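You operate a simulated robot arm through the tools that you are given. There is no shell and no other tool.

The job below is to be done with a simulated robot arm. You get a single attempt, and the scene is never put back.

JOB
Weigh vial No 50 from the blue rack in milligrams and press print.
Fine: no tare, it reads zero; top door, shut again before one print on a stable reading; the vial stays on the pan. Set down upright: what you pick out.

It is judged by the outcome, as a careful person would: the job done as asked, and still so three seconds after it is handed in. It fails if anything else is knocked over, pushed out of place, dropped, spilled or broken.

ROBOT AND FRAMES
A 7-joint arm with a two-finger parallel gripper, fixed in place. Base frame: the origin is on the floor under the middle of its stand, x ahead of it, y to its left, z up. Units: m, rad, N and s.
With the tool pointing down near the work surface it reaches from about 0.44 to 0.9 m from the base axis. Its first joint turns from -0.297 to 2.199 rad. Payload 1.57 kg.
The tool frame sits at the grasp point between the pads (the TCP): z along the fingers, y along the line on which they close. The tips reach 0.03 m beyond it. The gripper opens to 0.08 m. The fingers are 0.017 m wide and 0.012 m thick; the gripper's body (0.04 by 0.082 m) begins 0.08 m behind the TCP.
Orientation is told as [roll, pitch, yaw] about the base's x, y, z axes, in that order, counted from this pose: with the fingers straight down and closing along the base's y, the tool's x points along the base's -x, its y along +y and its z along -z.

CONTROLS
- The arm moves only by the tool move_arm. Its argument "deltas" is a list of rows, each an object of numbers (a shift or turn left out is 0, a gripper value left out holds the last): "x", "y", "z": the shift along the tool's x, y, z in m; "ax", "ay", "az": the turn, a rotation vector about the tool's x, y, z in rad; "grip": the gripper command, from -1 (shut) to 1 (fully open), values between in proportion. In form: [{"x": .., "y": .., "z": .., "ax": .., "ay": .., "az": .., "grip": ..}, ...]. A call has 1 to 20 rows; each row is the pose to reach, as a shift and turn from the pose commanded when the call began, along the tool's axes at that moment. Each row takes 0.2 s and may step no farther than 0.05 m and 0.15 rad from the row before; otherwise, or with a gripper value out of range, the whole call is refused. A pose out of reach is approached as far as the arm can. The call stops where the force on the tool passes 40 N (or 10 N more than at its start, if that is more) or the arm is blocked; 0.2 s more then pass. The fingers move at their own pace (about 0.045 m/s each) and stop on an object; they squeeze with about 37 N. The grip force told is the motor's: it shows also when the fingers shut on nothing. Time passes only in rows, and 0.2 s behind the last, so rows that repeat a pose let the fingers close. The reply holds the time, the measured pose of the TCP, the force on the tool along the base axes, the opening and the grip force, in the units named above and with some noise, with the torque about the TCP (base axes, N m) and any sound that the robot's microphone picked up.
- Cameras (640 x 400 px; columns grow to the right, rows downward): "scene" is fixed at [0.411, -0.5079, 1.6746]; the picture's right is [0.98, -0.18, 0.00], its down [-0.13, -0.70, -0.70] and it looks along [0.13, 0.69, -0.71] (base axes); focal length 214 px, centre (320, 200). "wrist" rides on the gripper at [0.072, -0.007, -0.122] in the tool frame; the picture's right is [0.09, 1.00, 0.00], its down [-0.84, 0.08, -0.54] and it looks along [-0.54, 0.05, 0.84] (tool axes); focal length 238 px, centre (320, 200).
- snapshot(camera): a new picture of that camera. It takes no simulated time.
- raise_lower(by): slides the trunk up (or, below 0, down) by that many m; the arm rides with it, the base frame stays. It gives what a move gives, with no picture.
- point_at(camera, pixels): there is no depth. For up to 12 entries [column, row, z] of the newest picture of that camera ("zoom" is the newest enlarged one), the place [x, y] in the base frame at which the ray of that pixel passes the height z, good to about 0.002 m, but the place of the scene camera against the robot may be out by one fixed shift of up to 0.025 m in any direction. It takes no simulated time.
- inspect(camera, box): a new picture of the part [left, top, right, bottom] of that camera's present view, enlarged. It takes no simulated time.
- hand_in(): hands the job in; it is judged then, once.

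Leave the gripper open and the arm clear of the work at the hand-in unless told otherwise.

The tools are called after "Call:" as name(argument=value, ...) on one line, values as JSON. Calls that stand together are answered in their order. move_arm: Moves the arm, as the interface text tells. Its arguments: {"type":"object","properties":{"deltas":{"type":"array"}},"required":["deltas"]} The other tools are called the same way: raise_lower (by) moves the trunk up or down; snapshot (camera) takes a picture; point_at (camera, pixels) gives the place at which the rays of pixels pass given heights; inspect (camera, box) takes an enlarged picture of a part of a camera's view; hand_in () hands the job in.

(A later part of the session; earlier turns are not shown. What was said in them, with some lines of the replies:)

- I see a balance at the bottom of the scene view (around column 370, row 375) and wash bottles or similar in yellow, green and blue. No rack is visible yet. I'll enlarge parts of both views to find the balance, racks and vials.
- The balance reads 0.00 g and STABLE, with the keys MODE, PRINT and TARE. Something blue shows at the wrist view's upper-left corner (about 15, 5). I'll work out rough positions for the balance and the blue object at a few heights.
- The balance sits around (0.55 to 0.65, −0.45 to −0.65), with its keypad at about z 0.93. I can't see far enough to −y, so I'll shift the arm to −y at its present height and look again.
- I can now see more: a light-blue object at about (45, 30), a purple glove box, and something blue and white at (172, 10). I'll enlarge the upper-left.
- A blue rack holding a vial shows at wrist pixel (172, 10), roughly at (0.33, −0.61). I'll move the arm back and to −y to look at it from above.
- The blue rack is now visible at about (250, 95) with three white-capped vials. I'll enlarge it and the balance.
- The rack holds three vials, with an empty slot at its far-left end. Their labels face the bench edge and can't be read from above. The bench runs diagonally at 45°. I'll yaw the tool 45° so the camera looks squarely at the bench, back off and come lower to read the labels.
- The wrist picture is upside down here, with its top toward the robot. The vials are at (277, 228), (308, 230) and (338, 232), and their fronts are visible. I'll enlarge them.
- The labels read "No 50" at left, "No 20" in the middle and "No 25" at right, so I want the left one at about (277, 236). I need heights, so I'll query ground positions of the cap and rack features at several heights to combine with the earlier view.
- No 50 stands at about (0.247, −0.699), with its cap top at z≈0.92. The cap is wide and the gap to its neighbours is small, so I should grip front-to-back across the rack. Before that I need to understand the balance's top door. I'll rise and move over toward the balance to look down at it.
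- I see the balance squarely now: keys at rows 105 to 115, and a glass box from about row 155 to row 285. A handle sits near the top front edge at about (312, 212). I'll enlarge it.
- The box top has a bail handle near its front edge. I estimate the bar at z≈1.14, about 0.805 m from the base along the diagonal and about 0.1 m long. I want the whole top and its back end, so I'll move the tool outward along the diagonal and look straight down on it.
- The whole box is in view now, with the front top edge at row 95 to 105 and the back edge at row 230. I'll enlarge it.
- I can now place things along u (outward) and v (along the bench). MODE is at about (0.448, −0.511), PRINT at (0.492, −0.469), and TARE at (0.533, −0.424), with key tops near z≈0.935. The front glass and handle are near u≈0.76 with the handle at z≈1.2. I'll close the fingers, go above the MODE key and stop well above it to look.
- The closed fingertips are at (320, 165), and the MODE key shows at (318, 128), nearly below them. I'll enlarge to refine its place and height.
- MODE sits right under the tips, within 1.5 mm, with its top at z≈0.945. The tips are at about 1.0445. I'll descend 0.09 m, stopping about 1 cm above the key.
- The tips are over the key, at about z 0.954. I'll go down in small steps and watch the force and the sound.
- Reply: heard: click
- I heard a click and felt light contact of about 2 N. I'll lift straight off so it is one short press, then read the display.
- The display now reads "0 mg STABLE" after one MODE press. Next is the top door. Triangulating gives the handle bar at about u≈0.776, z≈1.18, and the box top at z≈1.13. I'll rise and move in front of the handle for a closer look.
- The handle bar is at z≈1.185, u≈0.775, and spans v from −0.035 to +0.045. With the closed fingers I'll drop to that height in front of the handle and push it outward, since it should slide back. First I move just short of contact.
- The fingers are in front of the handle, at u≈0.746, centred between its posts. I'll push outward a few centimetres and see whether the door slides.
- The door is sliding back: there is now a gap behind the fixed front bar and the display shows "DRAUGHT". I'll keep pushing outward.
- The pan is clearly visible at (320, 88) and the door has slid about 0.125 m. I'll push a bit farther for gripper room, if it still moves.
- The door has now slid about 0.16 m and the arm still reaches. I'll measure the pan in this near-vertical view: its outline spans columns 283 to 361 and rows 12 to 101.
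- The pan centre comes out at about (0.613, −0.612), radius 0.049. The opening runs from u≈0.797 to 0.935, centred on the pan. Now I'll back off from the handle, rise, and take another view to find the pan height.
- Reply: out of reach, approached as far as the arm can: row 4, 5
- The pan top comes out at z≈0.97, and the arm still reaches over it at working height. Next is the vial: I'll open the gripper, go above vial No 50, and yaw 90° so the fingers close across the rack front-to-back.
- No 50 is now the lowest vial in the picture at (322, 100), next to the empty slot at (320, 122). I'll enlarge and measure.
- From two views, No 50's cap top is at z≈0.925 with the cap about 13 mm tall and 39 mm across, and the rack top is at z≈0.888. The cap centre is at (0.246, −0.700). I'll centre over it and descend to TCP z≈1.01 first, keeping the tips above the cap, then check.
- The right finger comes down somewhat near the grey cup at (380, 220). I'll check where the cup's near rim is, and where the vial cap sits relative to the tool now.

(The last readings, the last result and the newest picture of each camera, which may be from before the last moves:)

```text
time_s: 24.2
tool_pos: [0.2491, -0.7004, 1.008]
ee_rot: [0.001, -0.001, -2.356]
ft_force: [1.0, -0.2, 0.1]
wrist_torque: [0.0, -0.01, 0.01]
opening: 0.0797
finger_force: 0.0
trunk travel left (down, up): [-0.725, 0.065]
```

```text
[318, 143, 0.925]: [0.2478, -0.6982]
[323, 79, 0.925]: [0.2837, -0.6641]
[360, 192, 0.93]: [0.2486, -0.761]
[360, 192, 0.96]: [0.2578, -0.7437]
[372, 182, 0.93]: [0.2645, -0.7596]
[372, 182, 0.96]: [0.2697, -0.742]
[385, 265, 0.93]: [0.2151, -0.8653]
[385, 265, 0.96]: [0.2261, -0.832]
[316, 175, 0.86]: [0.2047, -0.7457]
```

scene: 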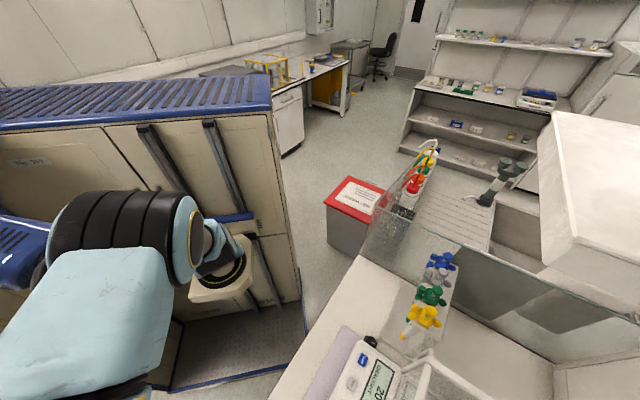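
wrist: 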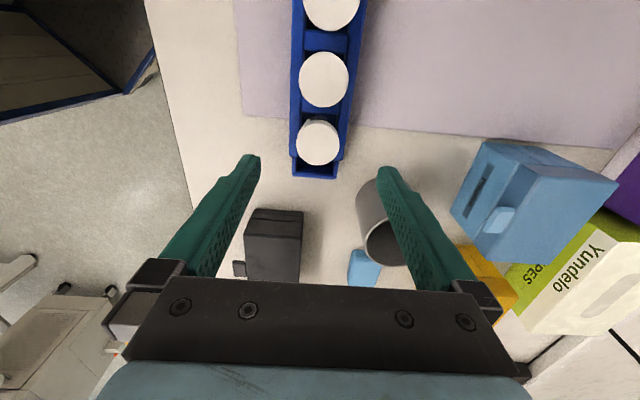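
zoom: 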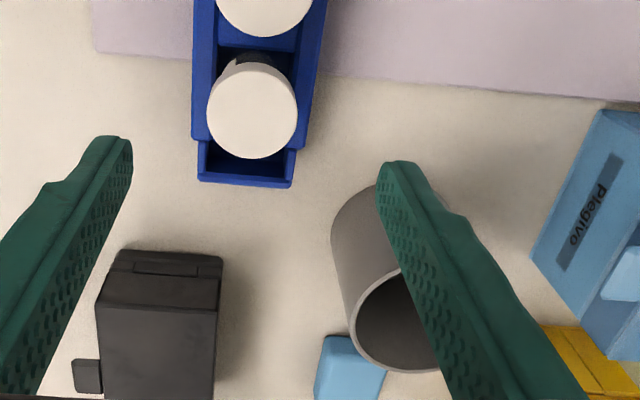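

The cup and black box are at least 6 cm from the fingers along the bench, so the way down is clear. The cap is centred within 2.5 mm. I'll correct that, descend to TCP z≈0.928 with the tips about 1 cm above the rack top, and check before closing.

Call:
move_arm(deltas=[{"x": 0.001, "y": -0.0024, "z": 0.03}, {"x": 0.001, "y": -0.0024, "z": 0.055}, {"x": 0.001, "y": -0.0024, "z": 0.07}, {"x": 0.001, "y": -0.0024, "z": 0.08}])

Call:
snapshot(camera="wrist")

Call:
inspect(camera="wrist", box=[230, 110, 430, 260])

```text
time_s: 25.2
tool_pos: [0.2492, -0.6984, 0.9286]
ee_rot: [0.0, -0.001, -2.357]
ft_force: [0.3, 0.4, 0.0]
wrist_torque: [0.0, 0.02, 0.0]
opening: 0.0799
finger_force: 0.2
trunk travel left (down, up): [-0.725, 0.065]
```

```text
taken
```

wrist: 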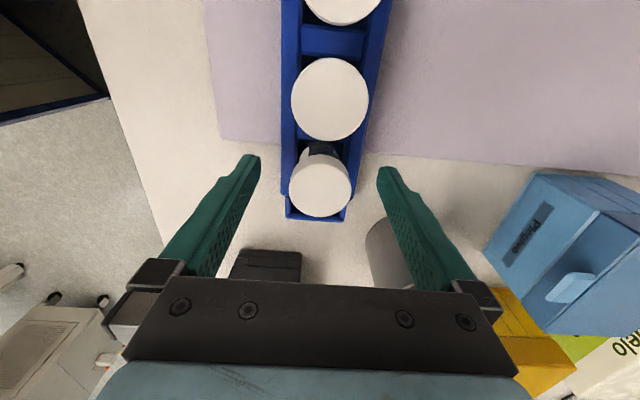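

```text
2.67 times, centred on (330, 185) of wrist
```

zoom: 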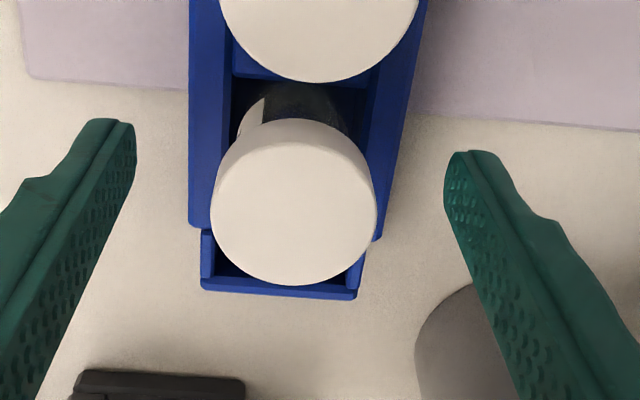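

The cap sits exactly between the fingers, with its centre at (320.6, 188.7), where the grasp point projects. I'll close on it.

Call:
move_arm(deltas=[{"grip": -1}, {"grip": -1}, {"grip": -1}, {"grip": -1}, {"grip": -1}])

Call:
inspect(camera="wrist", box=[230, 110, 430, 260])

```text
time_s: 26.4
tool_pos: [0.2488, -0.6985, 0.9285]
ee_rot: [0.001, 0.001, -2.357]
ft_force: [-0.6, 0.2, 0.5]
wrist_torque: [0.0, -0.01, 0.02]
opening: 0.0364
finger_force: 36.0
trunk travel left (down, up): [-0.725, 0.065]
```

```text
2.67 times, centred on (330, 185) of wrist
```

zoom: 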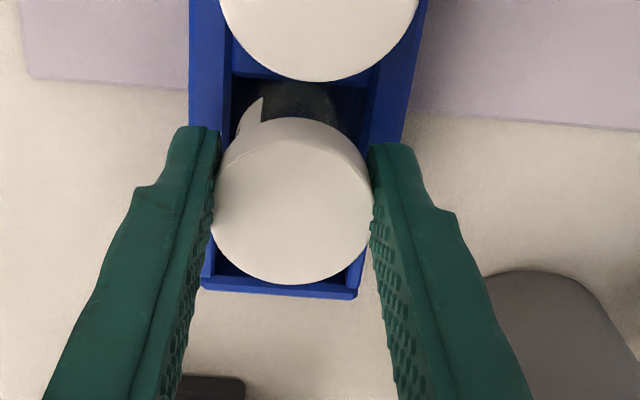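

The cap is gripped at an opening of 36.4 mm and 36 N. I'll lift straight up, slowly at first.

Call:
move_arm(deltas=[{"z": -0.01}, {"z": -0.02}, {"z": -0.035}, {"z": -0.05}, {"z": -0.07}, {"z": -0.09}])

Call:
snapshot(camera="wrist")

```text
time_s: 27.8
tool_pos: [0.2484, -0.6978, 1.019]
ee_rot: [0.0, 0.001, -2.354]
ft_force: [0.0, -0.9, -1.2]
wrist_torque: [0.01, 0.04, -0.02]
opening: 0.0353
finger_force: 36.8
trunk travel left (down, up): [-0.725, 0.065]
```

```text
taken
```

wrist: 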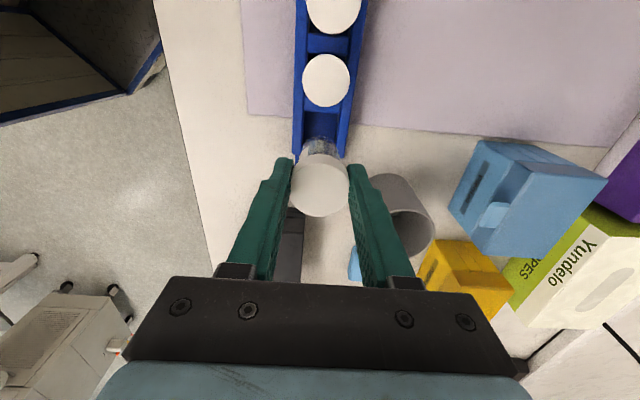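

The vial comes up with the gripper. I'll enlarge to check that it hangs straight and is clear of the rack.

Call:
inspect(camera="wrist", box=[240, 80, 420, 230])

```text
2.67 times, centred on (330, 155) of wrist
```

zoom: 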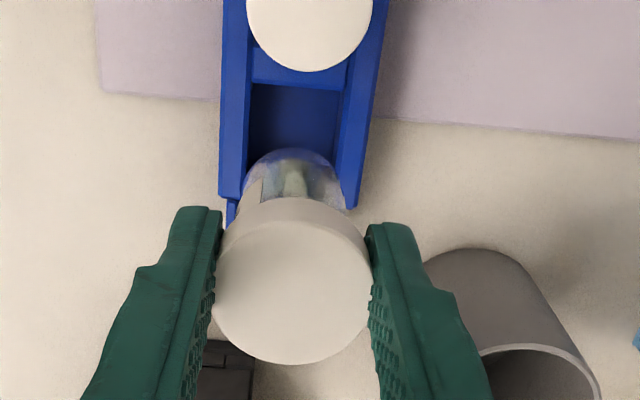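

The vial hangs straight and its base is about 0.05 m below the grasp point. I'll raise it to TCP z≈1.23, so its base clears the box top by about 4 cm, and carry it over the pan through a straight path.

Call:
move_arm(deltas=[{"z": -0.042}, {"z": -0.084}, {"z": -0.126}, {"z": -0.168}, {"z": -0.211}, {"x": 0.0318, "y": 0.0197, "z": -0.211}, {"x": 0.0636, "y": 0.0394, "z": -0.211}, {"x": 0.0954, "y": 0.0591, "z": -0.211}, {"x": 0.1272, "y": 0.0788, "z": -0.211}, {"x": 0.159, "y": 0.0985, "z": -0.211}, {"x": 0.1908, "y": 0.1182, "z": -0.211}, {"x": 0.2226, "y": 0.1379, "z": -0.211}, {"x": 0.2544, "y": 0.1576, "z": -0.211}, {"x": 0.2862, "y": 0.1773, "z": -0.211}, {"x": 0.318, "y": 0.197, "z": -0.211}, {"x": 0.318, "y": 0.197, "z": -0.211}])

Call:
snapshot(camera="wrist")

Call:
snapshot(camera="scene")

```text
time_s: 31.2
tool_pos: [0.6137, -0.6117, 1.2284]
ee_rot: [-0.001, 0.002, -2.356]
ft_force: [-0.1, 0.3, -0.3]
wrist_torque: [0.03, 0.02, -0.05]
opening: 0.0358
finger_force: 36.8
trunk travel left (down, up): [-0.725, 0.065]
```

```text
taken
```

wrist: 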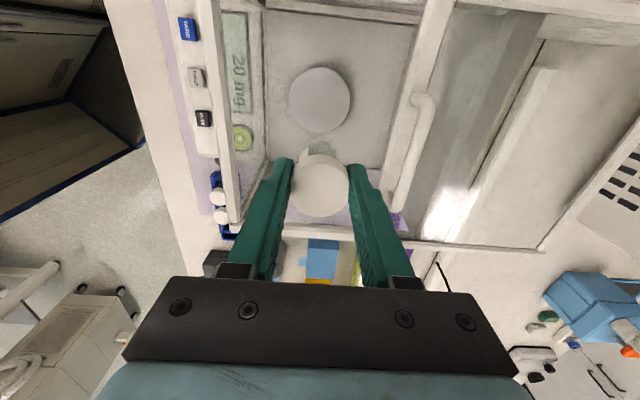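

```text
taken
```

scene: 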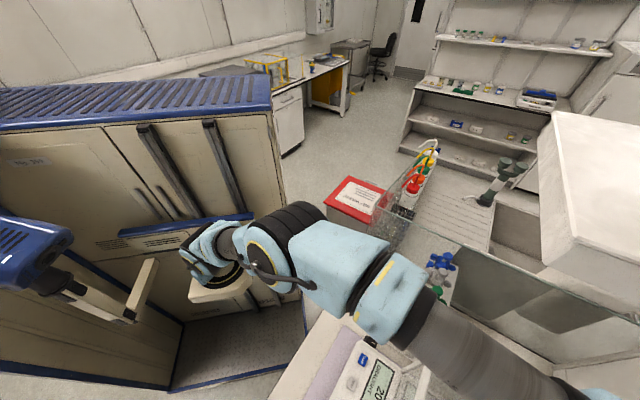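

The vial is right above the pan, as seen at (320, 98), with the door handle clear at right. I'll measure the pan centre from this view before going down.

Call:
inspect(camera="wrist", box=[230, 40, 440, 230])

Call:
point_at(camera="wrist", pixels=[[319.5, 98, 0.97], [319.5, 98, 0.95], [289, 96, 0.97], [351, 99, 0.97], [320, 67, 0.97], [319, 130, 0.97], [415, 100, 1.185], [400, 208, 1.185], [430, 200, 1.13]])

```text
2.11 times, centred on (335, 135) of wrist
```

zoom: 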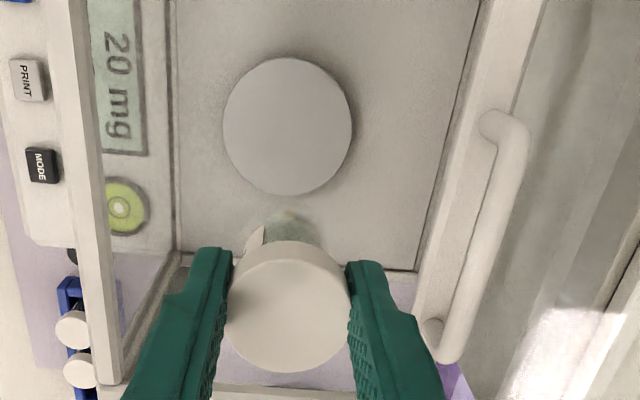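

```text
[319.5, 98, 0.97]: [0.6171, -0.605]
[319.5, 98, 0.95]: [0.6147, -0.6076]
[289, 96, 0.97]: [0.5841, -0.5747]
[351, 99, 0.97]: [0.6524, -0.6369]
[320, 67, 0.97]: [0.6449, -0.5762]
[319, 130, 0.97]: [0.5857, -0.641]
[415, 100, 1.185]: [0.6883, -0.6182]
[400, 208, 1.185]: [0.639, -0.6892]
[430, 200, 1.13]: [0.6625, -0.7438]
```

The pan centre is within about 2 mm of the grasp point. I'll descend through the opening to TCP z≈1.06, which leaves the vial base about 3–4 cm above the pan, then look.

Call:
move_arm(deltas=[{"y": -0.001, "z": 0.03}, {"y": -0.001, "z": 0.06}, {"y": -0.001, "z": 0.09}, {"y": -0.001, "z": 0.12}, {"y": -0.001, "z": 0.145}, {"y": -0.001, "z": 0.168}])

Call:
snapshot(camera="wrist")

Call:
snapshot(camera="scene")

```text
time_s: 32.6
tool_pos: [0.6137, -0.6089, 1.0606]
ee_rot: [0.0, 0.002, -2.357]
ft_force: [0.1, -0.4, 0.4]
wrist_torque: [0.01, 0.01, -0.02]
opening: 0.0354
finger_force: 36.9
trunk travel left (down, up): [-0.725, 0.065]
```

```text
taken
```

wrist: 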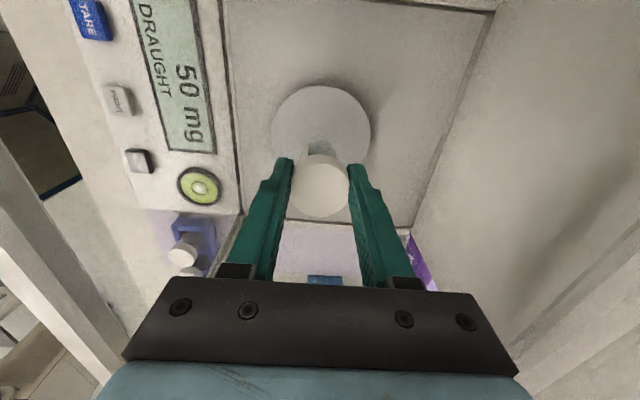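

```text
taken
```

scene: 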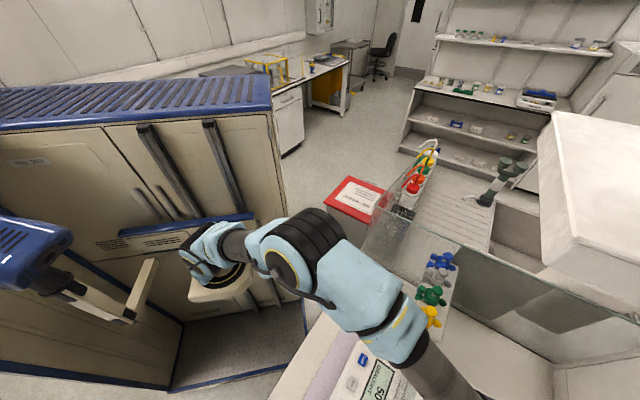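

Clear on all sides. The display shows "DRAUGHT" while the door is open. I'll keep going down in small steps, watching the vertical force for contact.

Call:
move_arm(deltas=[{"z": 0.01}, {"z": 0.02}, {"z": 0.03}])

Call:
inspect(camera="wrist", box=[230, 60, 420, 230])

```text
time_s: 33.4
tool_pos: [0.6121, -0.6089, 1.0317]
ee_rot: [0.0, -0.002, -2.358]
ft_force: [-0.4, -0.4, -0.2]
wrist_torque: [-0.02, -0.01, 0.0]
opening: 0.0356
finger_force: 36.7
trunk travel left (down, up): [-0.725, 0.065]
```

```text
2.35 times, centred on (325, 145) of wrist
```

zoom: 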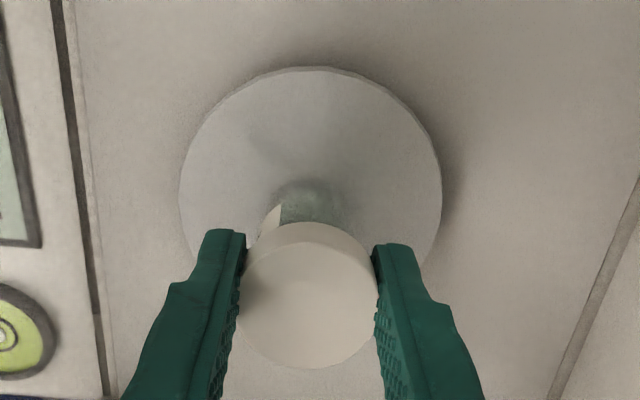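

The vial base is near the pan; I can see its contact shadow forming. I'll go down in 3 mm steps.

Call:
move_arm(deltas=[{"z": 0.003}, {"z": 0.006}, {"z": 0.009}])

```text
time_s: 34.3
tool_pos: [0.6135, -0.6112, 1.0295]
ee_rot: [0.013, 0.0, -2.354]
ft_force: [-0.9, 0.9, 15.8]
wrist_torque: [0.02, 0.11, -0.02]
opening: 0.0357
finger_force: 37.3
trunk travel left (down, up): [-0.725, 0.065]
stopped in row 3: the force on the tool passed its limit at 42 N (the readings are from after the stop); the commanded pose is now the measured one
```

Contact with the pan at TCP z≈1.030, with a brief force stop. I'll ease up 1 mm to relieve the load before letting go.

Call:
move_arm(deltas=[{"z": -0.001}])

Call:
inspect(camera="wrist", box=[230, 60, 420, 230])

```text
time_s: 34.7
tool_pos: [0.6132, -0.6108, 1.0286]
ee_rot: [0.012, 0.001, -2.355]
ft_force: [0.8, -0.7, 15.9]
wrist_torque: [-0.08, 0.05, -0.01]
opening: 0.0352
finger_force: 37.1
trunk travel left (down, up): [-0.725, 0.065]
```

```text
2.35 times, centred on (325, 145) of wrist
```

zoom: 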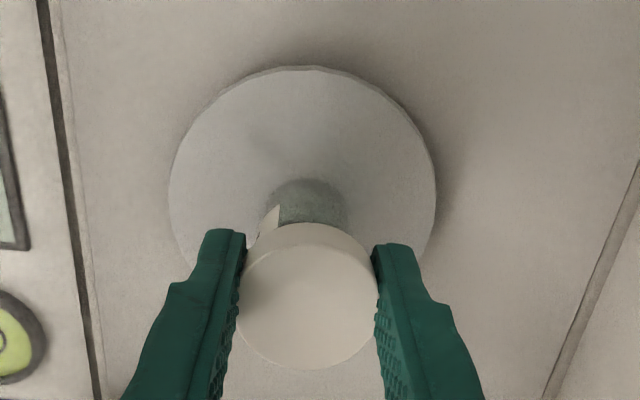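

The force is still about 16 N. I'll ease up 1 mm more at a time.

Call:
move_arm(deltas=[{"z": -0.0015}])

```text
time_s: 35.1
tool_pos: [0.6129, -0.611, 1.0292]
ee_rot: [0.009, 0.001, -2.355]
ft_force: [2.6, -2.6, 9.2]
wrist_torque: [-0.17, -0.09, 0.06]
opening: 0.0355
finger_force: 37.1
trunk travel left (down, up): [-0.725, 0.065]
```

The force is down to about 9 N. One more small step up.

Call:
move_arm(deltas=[{"z": -0.0015}])

```text
time_s: 35.5
tool_pos: [0.6118, -0.6114, 1.0291]
ee_rot: [0.004, 0.001, -2.353]
ft_force: [-0.1, -0.7, 0.0]
wrist_torque: [-0.02, -0.03, -0.04]
opening: 0.0356
finger_force: 37.1
trunk travel left (down, up): [-0.725, 0.065]
```

The load is now zero with the vial standing on the pan and nearly level. I'll open the fingers gradually to about 56 mm.

Call:
move_arm(deltas=[{"grip": -0.1}, {"grip": -0.06}, {"grip": -0.02}, {"grip": 0.1}, {"grip": 0.25}, {"grip": 0.4}, {"grip": 0.4}, {"grip": 0.4}])

Call:
snapshot(camera="wrist")

Call:
inspect(camera="wrist", box=[230, 60, 420, 230])

```text
time_s: 37.3
tool_pos: [0.6124, -0.6111, 1.03]
ee_rot: [0.009, 0.0, -2.355]
ft_force: [0.3, 0.9, 0.7]
wrist_torque: [-0.01, 0.01, -0.03]
opening: 0.056
finger_force: 0.1
trunk travel left (down, up): [-0.725, 0.065]
```

```text
taken
```

wrist: 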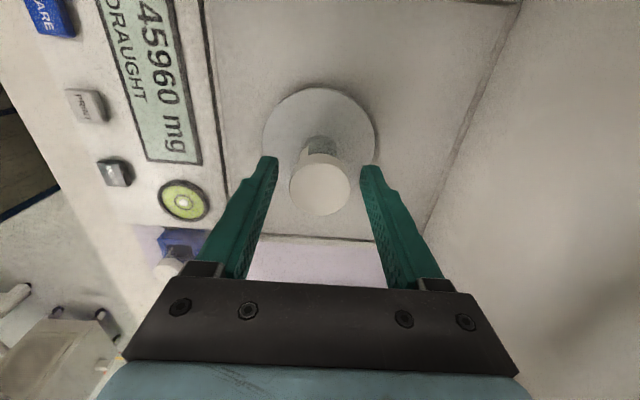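

```text
2.35 times, centred on (325, 145) of wrist
```

zoom: 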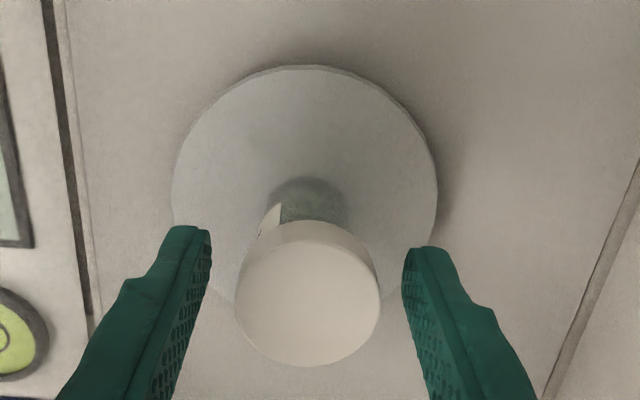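

The vial stands upright near the pan's centre and the balance shows about 45960 mg, with DRAUGHT on. I'll lift the open gripper straight up out of the box.

Call:
move_arm(deltas=[{"z": -0.01, "ax": -0.006, "ay": -0.006}, {"z": -0.03, "ax": -0.006, "ay": -0.006}, {"z": -0.06, "ax": -0.006, "ay": -0.006}, {"z": -0.1, "ax": -0.006, "ay": -0.006}, {"z": -0.14, "ax": -0.006, "ay": -0.006}, {"z": -0.18, "ax": -0.006, "ay": -0.006}, {"z": -0.22, "ax": -0.006, "ay": -0.006}])

Call:
snapshot(camera="wrist")

```text
time_s: 38.9
tool_pos: [0.6116, -0.6106, 1.2531]
ee_rot: [0.015, -0.008, -2.355]
ft_force: [0.9, -0.1, 0.3]
wrist_torque: [-0.01, -0.02, -0.01]
opening: 0.0563
finger_force: 0.0
trunk travel left (down, up): [-0.725, 0.065]
```

```text
taken
```

wrist: 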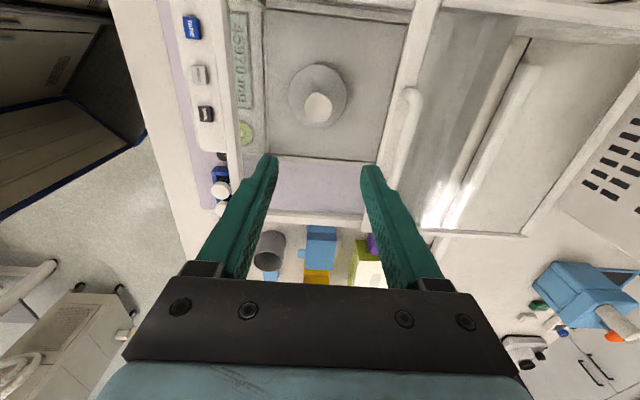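

The vial stands alone on the pan and the display shows about 45970 mg. To shut the door I'll hook the handle from behind with the outer finger of the opened gripper and draw it toward the robot. First I'll level the tool, open fully, and measure the handle in this view.

Call:
move_arm(deltas=[{"ax": 0.015, "ay": 0.007, "grip": 1}, {"ax": 0.015, "ay": 0.007, "grip": 1}, {"ax": 0.015, "ay": 0.007, "grip": 1}])

Call:
snapshot(camera="wrist")

Call:
inspect(camera="wrist", box=[340, 40, 500, 240])

```text
time_s: 39.7
tool_pos: [0.6109, -0.6101, 1.2526]
ee_rot: [0.0, 0.002, -2.353]
ft_force: [0.3, -1.6, 0.7]
wrist_torque: [-0.03, -0.02, 0.01]
opening: 0.0801
finger_force: 0.0
trunk travel left (down, up): [-0.725, 0.065]
```

```text
taken
```

wrist: 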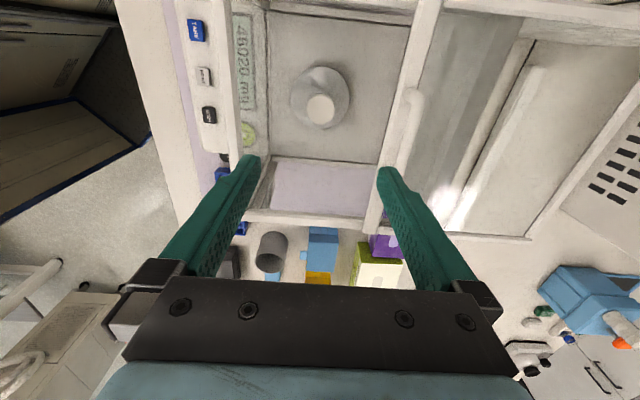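

```text
2.00 times, centred on (420, 140) of wrist
```

zoom: 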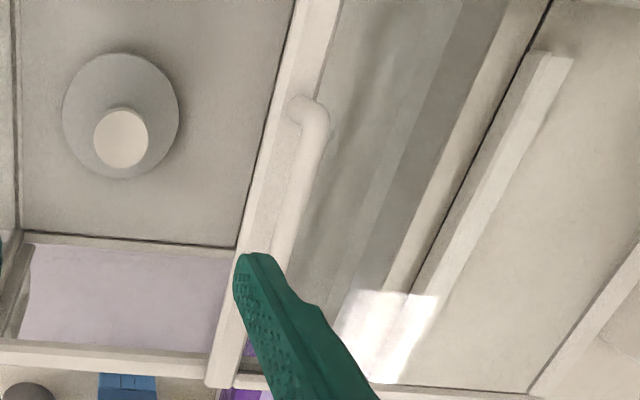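

I'll get handle-bar positions at its estimated height from this zoom.

Call:
point_at(camera="zoom", pixels=[[315, 115, 1.185], [297, 185, 1.185], [280, 250, 1.185], [315, 115, 1.17], [297, 185, 1.17], [280, 250, 1.17], [272, 150, 1.13], [255, 215, 1.13], [285, 60, 1.13]])

```text
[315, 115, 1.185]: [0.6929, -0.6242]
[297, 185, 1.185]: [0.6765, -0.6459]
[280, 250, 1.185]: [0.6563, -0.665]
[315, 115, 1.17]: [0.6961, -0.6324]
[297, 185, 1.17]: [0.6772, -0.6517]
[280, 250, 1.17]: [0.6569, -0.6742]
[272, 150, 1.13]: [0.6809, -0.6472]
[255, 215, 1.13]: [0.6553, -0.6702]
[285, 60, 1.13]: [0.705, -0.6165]
```

The handle bar is at u≈0.935, z≈1.185, so I need the tool at u≈0.914, which is near the reach limit at crossing height. Raising the trunk gives more reach up there, so I'll raise it 0.06 m. The arm is in free space and just rises with it.

Call:
raise_lower(by=0.06)

```text
time_s: 40.7
tool_pos: [0.6116, -0.6115, 1.3117]
ee_rot: [0.0, -0.001, -2.355]
ft_force: [-0.1, -0.1, -0.9]
wrist_torque: [-0.03, -0.02, -0.04]
opening: 0.08
finger_force: 0.0
trunk travel left (down, up): [-0.785, 0.005]
```

The trunk is up. Next I'll lower to TCP z≈1.245, with the tips just above the handle, and move outward so the outer finger passes over and beyond the bar.

Call:
move_arm(deltas=[{"z": 0.035}, {"z": 0.066}, {"x": 0.003, "y": 0.02, "z": 0.066}, {"x": 0.003, "y": 0.035, "z": 0.066}, {"x": 0.003, "y": 0.05, "z": 0.066}])

Call:
snapshot(camera="wrist")

Call:
inspect(camera="wrist", box=[230, 60, 470, 240])

```text
time_s: 41.9
tool_pos: [0.6489, -0.6426, 1.2469]
ee_rot: [0.001, 0.002, -2.354]
ft_force: [-0.4, 0.1, 0.9]
wrist_torque: [-0.02, 0.0, 0.0]
opening: 0.08
finger_force: 0.1
trunk travel left (down, up): [-0.785, 0.005]
```

```text
taken
```

wrist: 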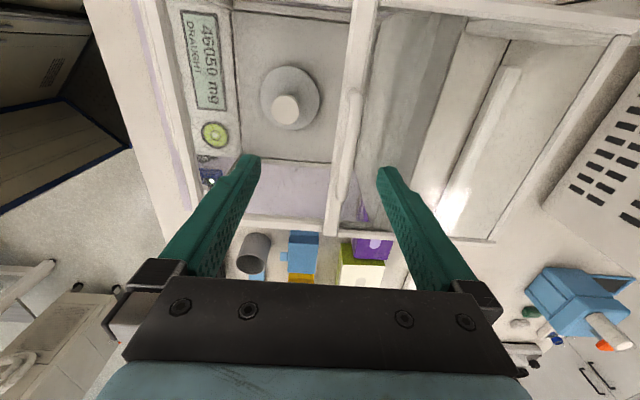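

```text
2.22 times, centred on (350, 150) of wrist
```

zoom: 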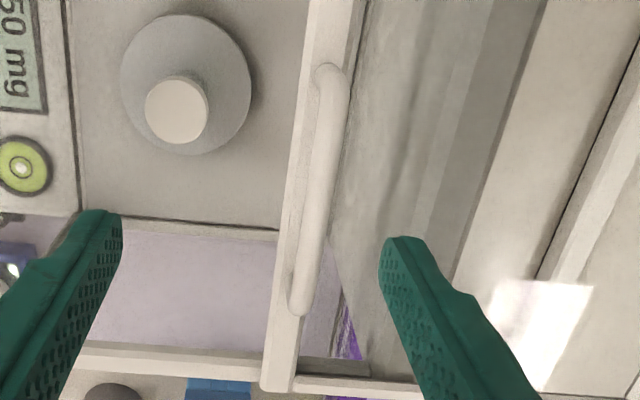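

The outer finger is now behind the handle bar, with the bar between the fingers. I'll lower to TCP z≈1.19 so the finger hooks behind the bar, staying above the glass.

Call:
move_arm(deltas=[{"z": 0.02}, {"z": 0.04}, {"z": 0.056}])

Call:
snapshot(camera="wrist")

Call:
inspect(camera="wrist", box=[230, 60, 470, 240])

```text
time_s: 42.7
tool_pos: [0.6482, -0.6447, 1.1907]
ee_rot: [0.001, 0.0, -2.355]
ft_force: [0.2, 0.1, 0.4]
wrist_torque: [-0.02, 0.0, 0.01]
opening: 0.0799
finger_force: 0.1
trunk travel left (down, up): [-0.785, 0.005]
```

```text
taken
```

wrist: 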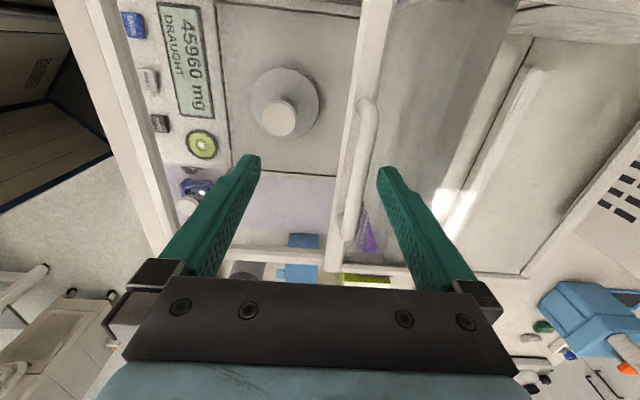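

```text
2.22 times, centred on (350, 150) of wrist
```

zoom: 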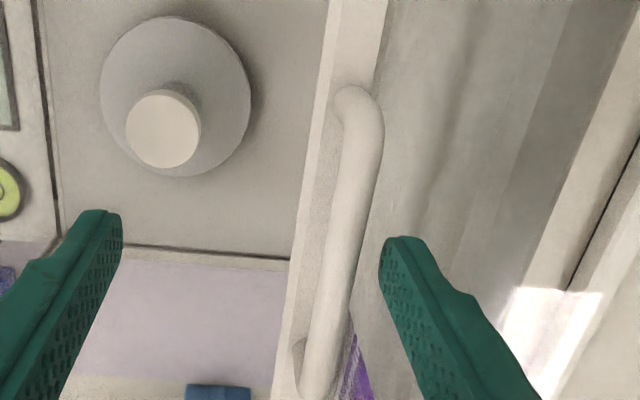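

The bar lies between the fingers, with the outer finger behind it at (385, 175). I'll draw it toward the robot, first 0.1 m.

Call:
move_arm(deltas=[{"y": -0.012}, {"y": -0.024}, {"y": -0.036}, {"y": -0.048}, {"y": -0.06}, {"y": -0.072}, {"y": -0.084}, {"y": -0.096}])

Call:
snapshot(camera="wrist")

```text
time_s: 44.5
tool_pos: [0.5812, -0.5759, 1.1905]
ee_rot: [-0.001, 0.001, -2.353]
ft_force: [-1.0, 0.6, -0.7]
wrist_torque: [0.02, 0.01, -0.02]
opening: 0.0799
finger_force: 0.0
trunk travel left (down, up): [-0.785, 0.005]
```

```text
taken
```

wrist: 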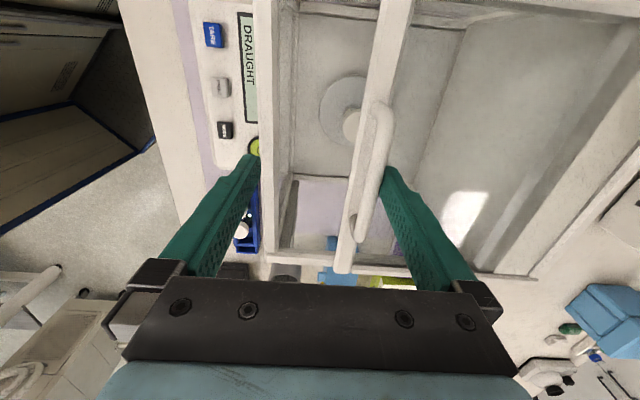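

The door follows. It has about 0.075 m left, so I'll continue and then slow near the end.

Call:
move_arm(deltas=[{"y": -0.012}, {"y": -0.024}, {"y": -0.036}, {"y": -0.048}, {"y": -0.058}, {"y": -0.066}])

Call:
snapshot(camera="wrist")

```text
time_s: 45.9
tool_pos: [0.5352, -0.5297, 1.1903]
ee_rot: [0.001, 0.001, -2.355]
ft_force: [1.3, 0.3, -0.2]
wrist_torque: [0.0, 0.0, -0.01]
opening: 0.0799
finger_force: 0.0
trunk travel left (down, up): [-0.785, 0.005]
```

```text
taken
```

wrist: 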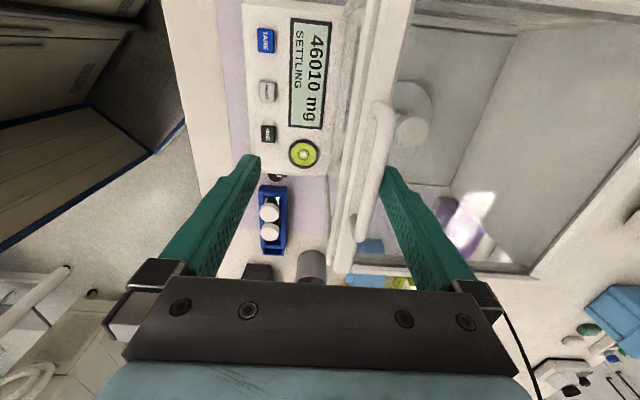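

The display has changed to "SETTLING", so the door is almost shut. I'll continue in small steps until it meets its stop.

Call:
move_arm(deltas=[{"y": -0.003}, {"y": -0.006}, {"y": -0.009}, {"y": -0.012}])

Call:
snapshot(camera="wrist")

Call:
inspect(camera="wrist", box=[240, 0, 460, 275])

```text
time_s: 46.9
tool_pos: [0.5292, -0.5247, 1.1905]
ee_rot: [0.005, 0.0, -2.353]
ft_force: [21.8, -25.7, -7.1]
wrist_torque: [-0.1, -0.13, -0.14]
opening: 0.0798
finger_force: 0.2
trunk travel left (down, up): [-0.785, 0.005]
```

```text
taken
```

wrist: 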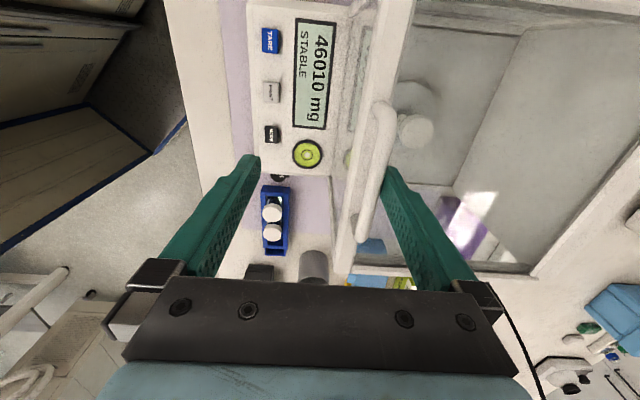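

```text
1.45 times, centred on (350, 138) of wrist
```

zoom: 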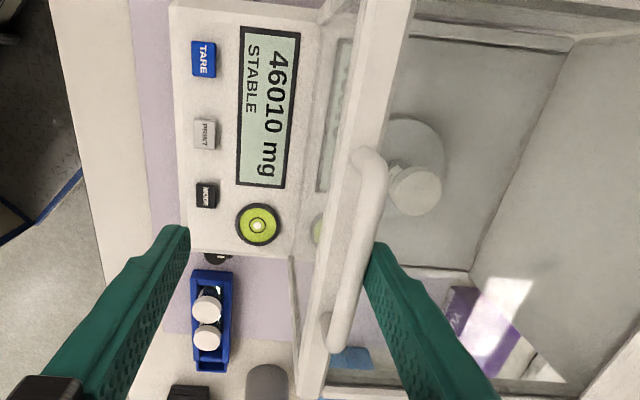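

The door has met its stop at about 34 N, and the display reads "46010 mg STABLE". I'll ease outward to unload, then rise clear of the handle.

Call:
move_arm(deltas=[{"y": 0.005}, {"y": 0.014}, {"y": 0.014, "z": -0.03}, {"y": 0.014, "z": -0.07}, {"y": 0.014, "z": -0.11}])

Call:
snapshot(camera="wrist")

```text
time_s: 48.1
tool_pos: [0.5402, -0.5322, 1.3009]
ee_rot: [-0.001, 0.0, -2.353]
ft_force: [0.7, 0.0, 0.0]
wrist_torque: [-0.02, 0.01, -0.03]
opening: 0.0799
finger_force: 0.0
trunk travel left (down, up): [-0.785, 0.005]
```

```text
taken
```

wrist: 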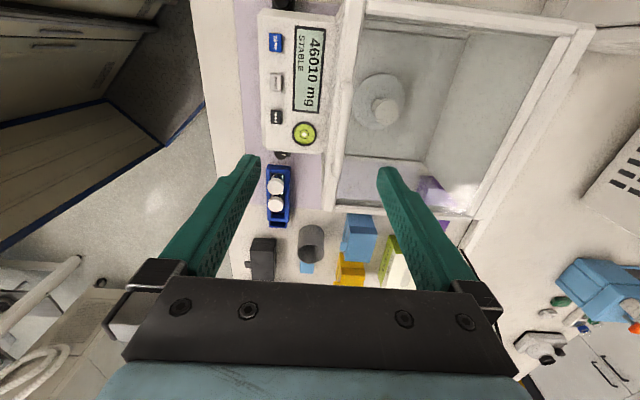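

I'll enlarge to check that the door is shut with the handle at the front bar, and read the display.

Call:
inspect(camera="wrist", box=[250, 0, 480, 180])

```text
2.22 times, centred on (365, 90) of wrist
```

zoom: 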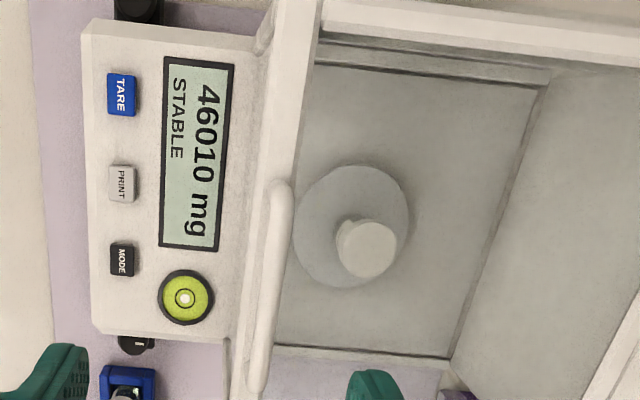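

The door is shut with the handle at the front bar, and the display reads "46010 mg STABLE" with the vial upright on the pan. Next I'll close the fingers, turn back to the yaw I used for MODE, and go above the PRINT key.

Call:
move_arm(deltas=[{"x": 0.003, "y": -0.02, "az": -0.131, "grip": -1}, {"x": 0.005, "y": -0.04, "az": -0.262}, {"x": 0.008, "y": -0.06, "az": -0.393}, {"x": 0.0106, "y": -0.0788, "az": -0.524}, {"x": 0.0106, "y": -0.0788, "az": -0.655}, {"x": 0.0106, "y": -0.0788, "az": -0.786, "z": 0.03}, {"x": 0.0106, "y": -0.0788, "az": -0.917, "z": 0.06}, {"x": 0.0106, "y": -0.0788, "az": -1.048, "z": 0.09}, {"x": 0.0106, "y": -0.0788, "az": -1.179, "z": 0.12}, {"x": 0.0106, "y": -0.0788, "az": -1.31, "z": 0.15}, {"x": 0.0106, "y": -0.0788, "az": -1.441, "z": 0.18}, {"x": 0.0106, "y": -0.0788, "az": -1.571, "z": 0.21}, {"x": 0.0106, "y": -0.0788, "az": -1.571, "z": 0.22}])

Call:
snapshot(camera="wrist")

Call:
inspect(camera="wrist", box=[190, 60, 450, 220])

```text
time_s: 50.9
tool_pos: [0.4892, -0.4678, 1.0796]
ee_rot: [0.002, -0.001, -0.782]
ft_force: [0.4, 0.5, 0.0]
wrist_torque: [0.04, 0.01, -0.01]
opening: 0.0002
finger_force: 21.6
trunk travel left (down, up): [-0.785, 0.005]
```

```text
taken
```

wrist: 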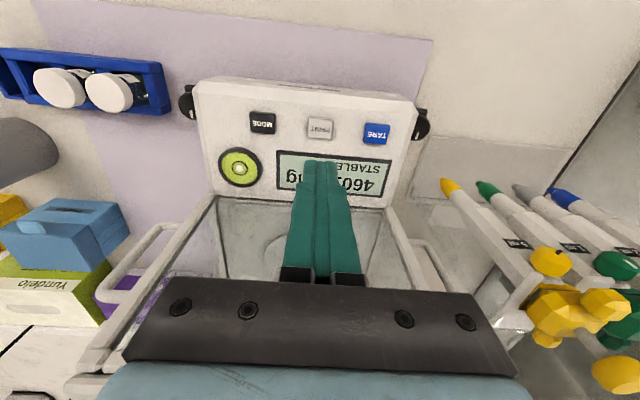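

```text
2.46 times, centred on (320, 140) of wrist
```

zoom: 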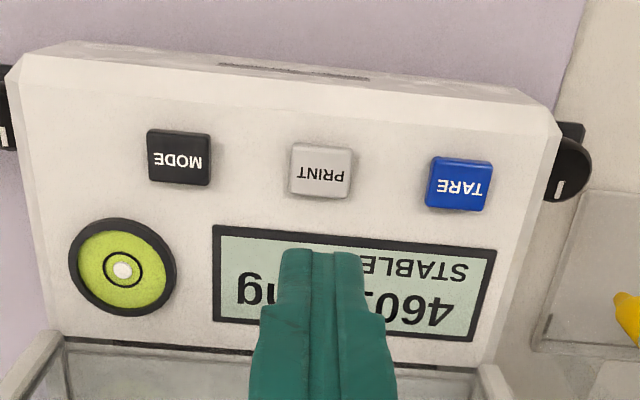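

PRINT shows at (320.4, 128.2), exactly under the tips, and the display still says STABLE. I'll descend to about 1 cm above the key and recheck the reading.

Call:
move_arm(deltas=[{"z": 0.03}, {"z": 0.06}, {"z": 0.08}, {"z": 0.09}])

Call:
snapshot(camera="wrist")

Call:
inspect(camera="wrist", box=[190, 90, 450, 250])

Call:
inspect(camera="scene", box=[320, 320, 460, 400])

```text
time_s: 51.9
tool_pos: [0.4877, -0.4688, 0.9903]
ee_rot: [0.003, 0.0, -0.784]
ft_force: [-1.5, 0.0, -0.1]
wrist_torque: [-0.06, 0.01, 0.0]
opening: 0.0002
finger_force: 21.5
trunk travel left (down, up): [-0.785, 0.005]
```

```text
taken
```

wrist: 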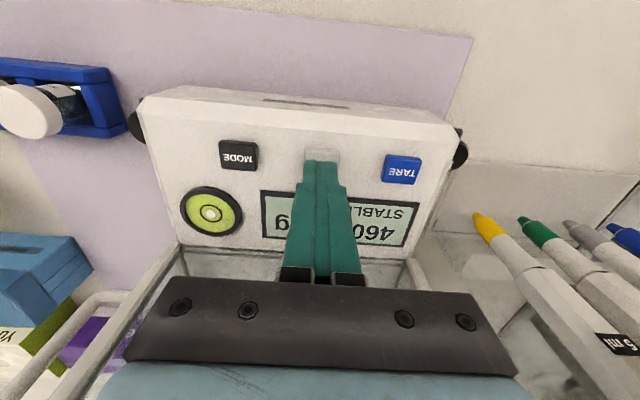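

```text
2.46 times, centred on (320, 170) of wrist
```

zoom: 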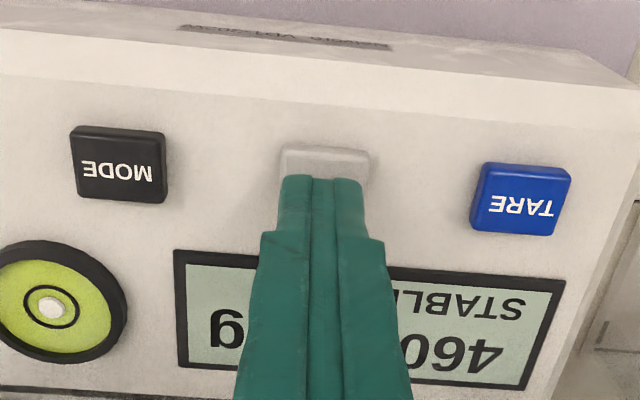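

```text
4.57 times, centred on (390, 360) of scene
```

zoom: 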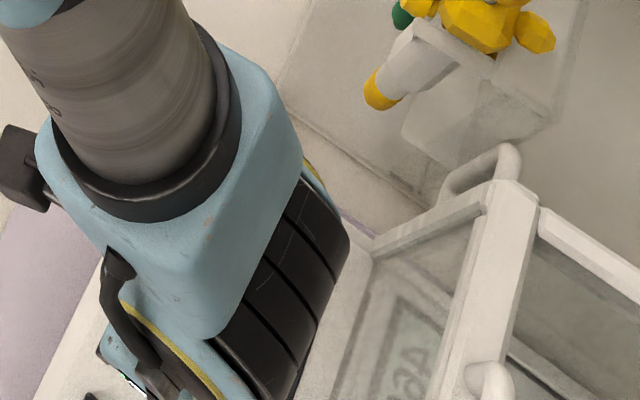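

The reading is still STABLE and the tips are over PRINT. I'll step down until I hear the click.

Call:
move_arm(deltas=[{"z": 0.004}, {"z": 0.008}])

```text
time_s: 52.5
tool_pos: [0.4885, -0.4677, 0.9825]
ee_rot: [0.002, 0.001, -0.784]
ft_force: [0.9, 0.2, 0.8]
wrist_torque: [-0.01, 0.0, 0.01]
opening: 0.0
finger_force: 21.1
trunk travel left (down, up): [-0.785, 0.005]
```

No click yet, so I'll go down 3 mm more.

Call:
move_arm(deltas=[{"z": 0.003}])

```text
time_s: 52.9
tool_pos: [0.4894, -0.4674, 0.9791]
ee_rot: [0.001, -0.001, -0.785]
ft_force: [-0.2, -0.7, 2.0]
wrist_torque: [-0.04, 0.0, -0.03]
opening: 0.0001
finger_force: 21.7
trunk travel left (down, up): [-0.785, 0.005]
heard: click
```

I heard one click. I'll lift straight off right away.

Call:
move_arm(deltas=[{"z": -0.01}, {"z": -0.04}, {"z": -0.08}, {"z": -0.12}])

Call:
snapshot(camera="wrist")

Call:
inspect(camera="wrist", box=[190, 60, 450, 220])

```text
time_s: 53.9
tool_pos: [0.4872, -0.4698, 1.1008]
ee_rot: [0.002, -0.001, -0.784]
ft_force: [-0.1, 0.5, -0.4]
wrist_torque: [0.03, 0.04, -0.04]
opening: 0.0001
finger_force: 21.7
trunk travel left (down, up): [-0.785, 0.005]
```

```text
taken
```

wrist: 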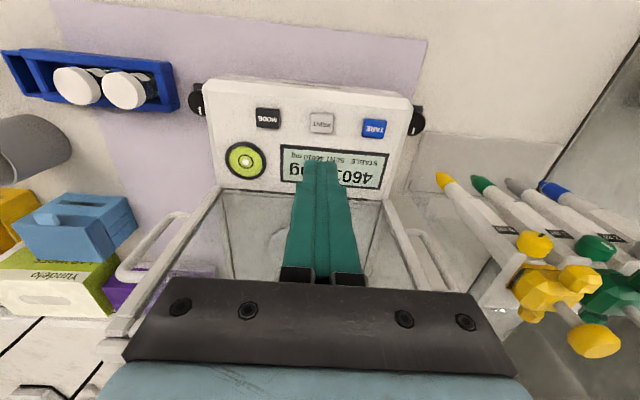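

```text
2.46 times, centred on (320, 140) of wrist
```

zoom: 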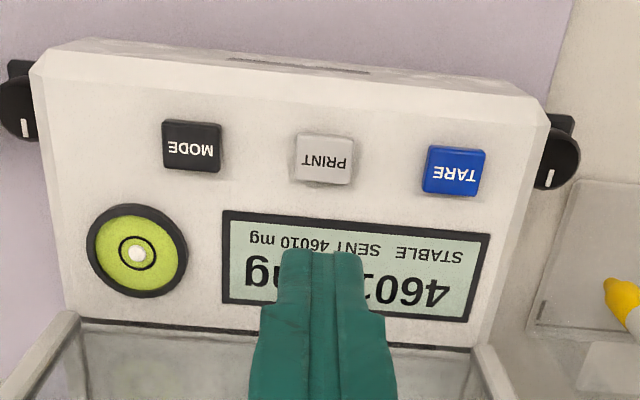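

The display shows "STABLE SENT 46010 mg", so the print went through. I'll raise the arm, back it away from the bench, open the gripper and take a final look.

Call:
move_arm(deltas=[{"z": -0.05}, {"z": -0.1}, {"z": -0.15}, {"z": -0.2}, {"x": 0.04, "z": -0.2, "grip": 1}, {"x": 0.08, "z": -0.2, "grip": 1}, {"x": 0.1, "z": -0.2, "grip": 1}, {"x": 0.1, "z": -0.2, "grip": 1}, {"x": 0.1, "z": -0.2, "grip": 1}])

Call:
snapshot(camera="wrist")

Call:
inspect(camera="wrist", box=[130, 60, 430, 290])

Call:
snapshot(camera="scene")

```text
time_s: 55.9
tool_pos: [0.4171, -0.397, 1.2993]
ee_rot: [0.003, 0.001, -0.783]
ft_force: [-0.5, -0.3, 0.5]
wrist_torque: [0.02, 0.02, 0.0]
opening: 0.0801
finger_force: 0.0
trunk travel left (down, up): [-0.785, 0.005]
```

```text
taken
```

wrist: 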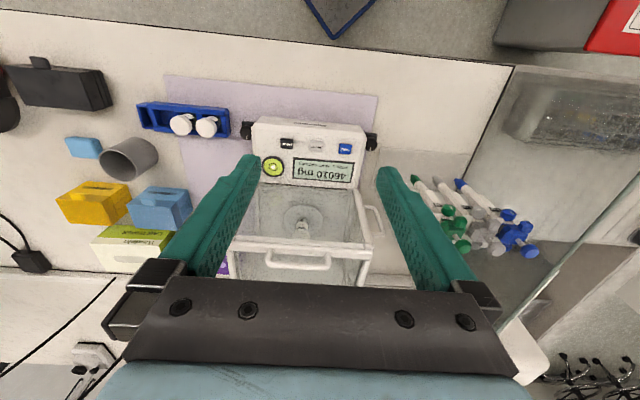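

```text
1.74 times, centred on (280, 175) of wrist
```

zoom: 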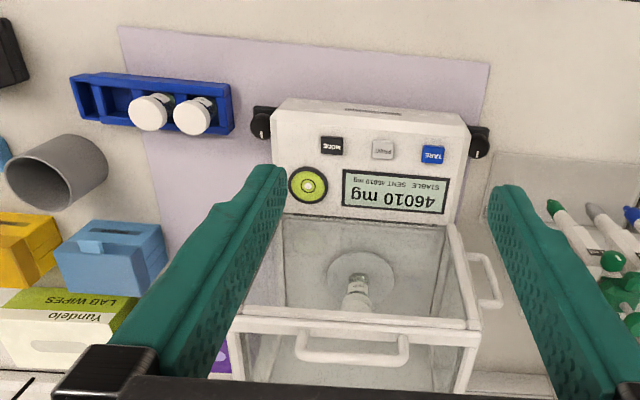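

```text
taken
```

scene: 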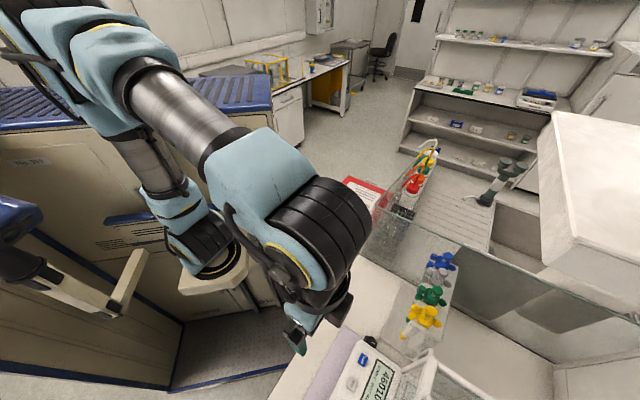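

Everything looks right: the door is shut, the display reads "46010 mg STABLE SENT", and the other two vials and the pipettes are in place. One last close look at the vial on the pan.

Call:
inspect(camera="wrist", box=[255, 180, 365, 260])

```text
5.00 times, centred on (310, 220) of wrist
```

zoom: 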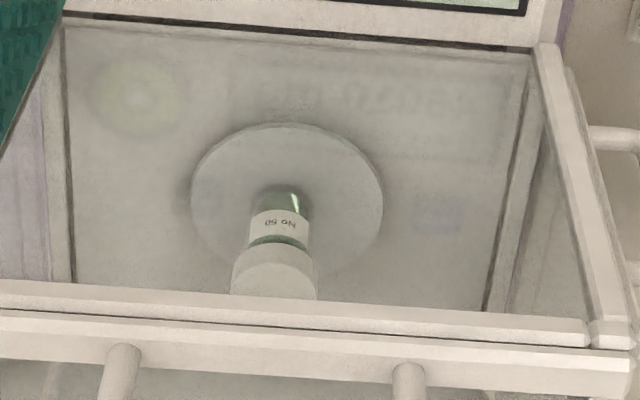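

Vial "No 50" stands upright on the pan behind the shut door. The gripper is open and the arm is clear, so I'm handing the job in.

Call:
hand_in()

```text
The job is handed in.
```

Vial No 50 is weighed and printed: **46010 mg**. The balance displayed "STABLE SENT 46010 mg" after one press of PRINT.

- **Balance:** It read 0.00 g at the start, so I did not tare. One press of MODE switched it to milligrams, showing 0 mg.
- **Door:** I used the top door and shut it fully again before printing.
- **Vial:** No 50 stands upright near the middle of the pan, with its label readable through the glass. While I was setting it down, the force briefly spiked to 42 N. I eased off to zero load before letting go.
- **Door handle:** As I shut the door, it met its stop with about 34 N on the handle. I saw no sign that the balance had moved.
- **Everything else:** In the final pictures the other two vials are still in the blue rack and nothing on the bench looks disturbed. The gripper is open and the arm is clear.

The trunk is still raised 0.06 m from where it started, which I did to reach the door handle.
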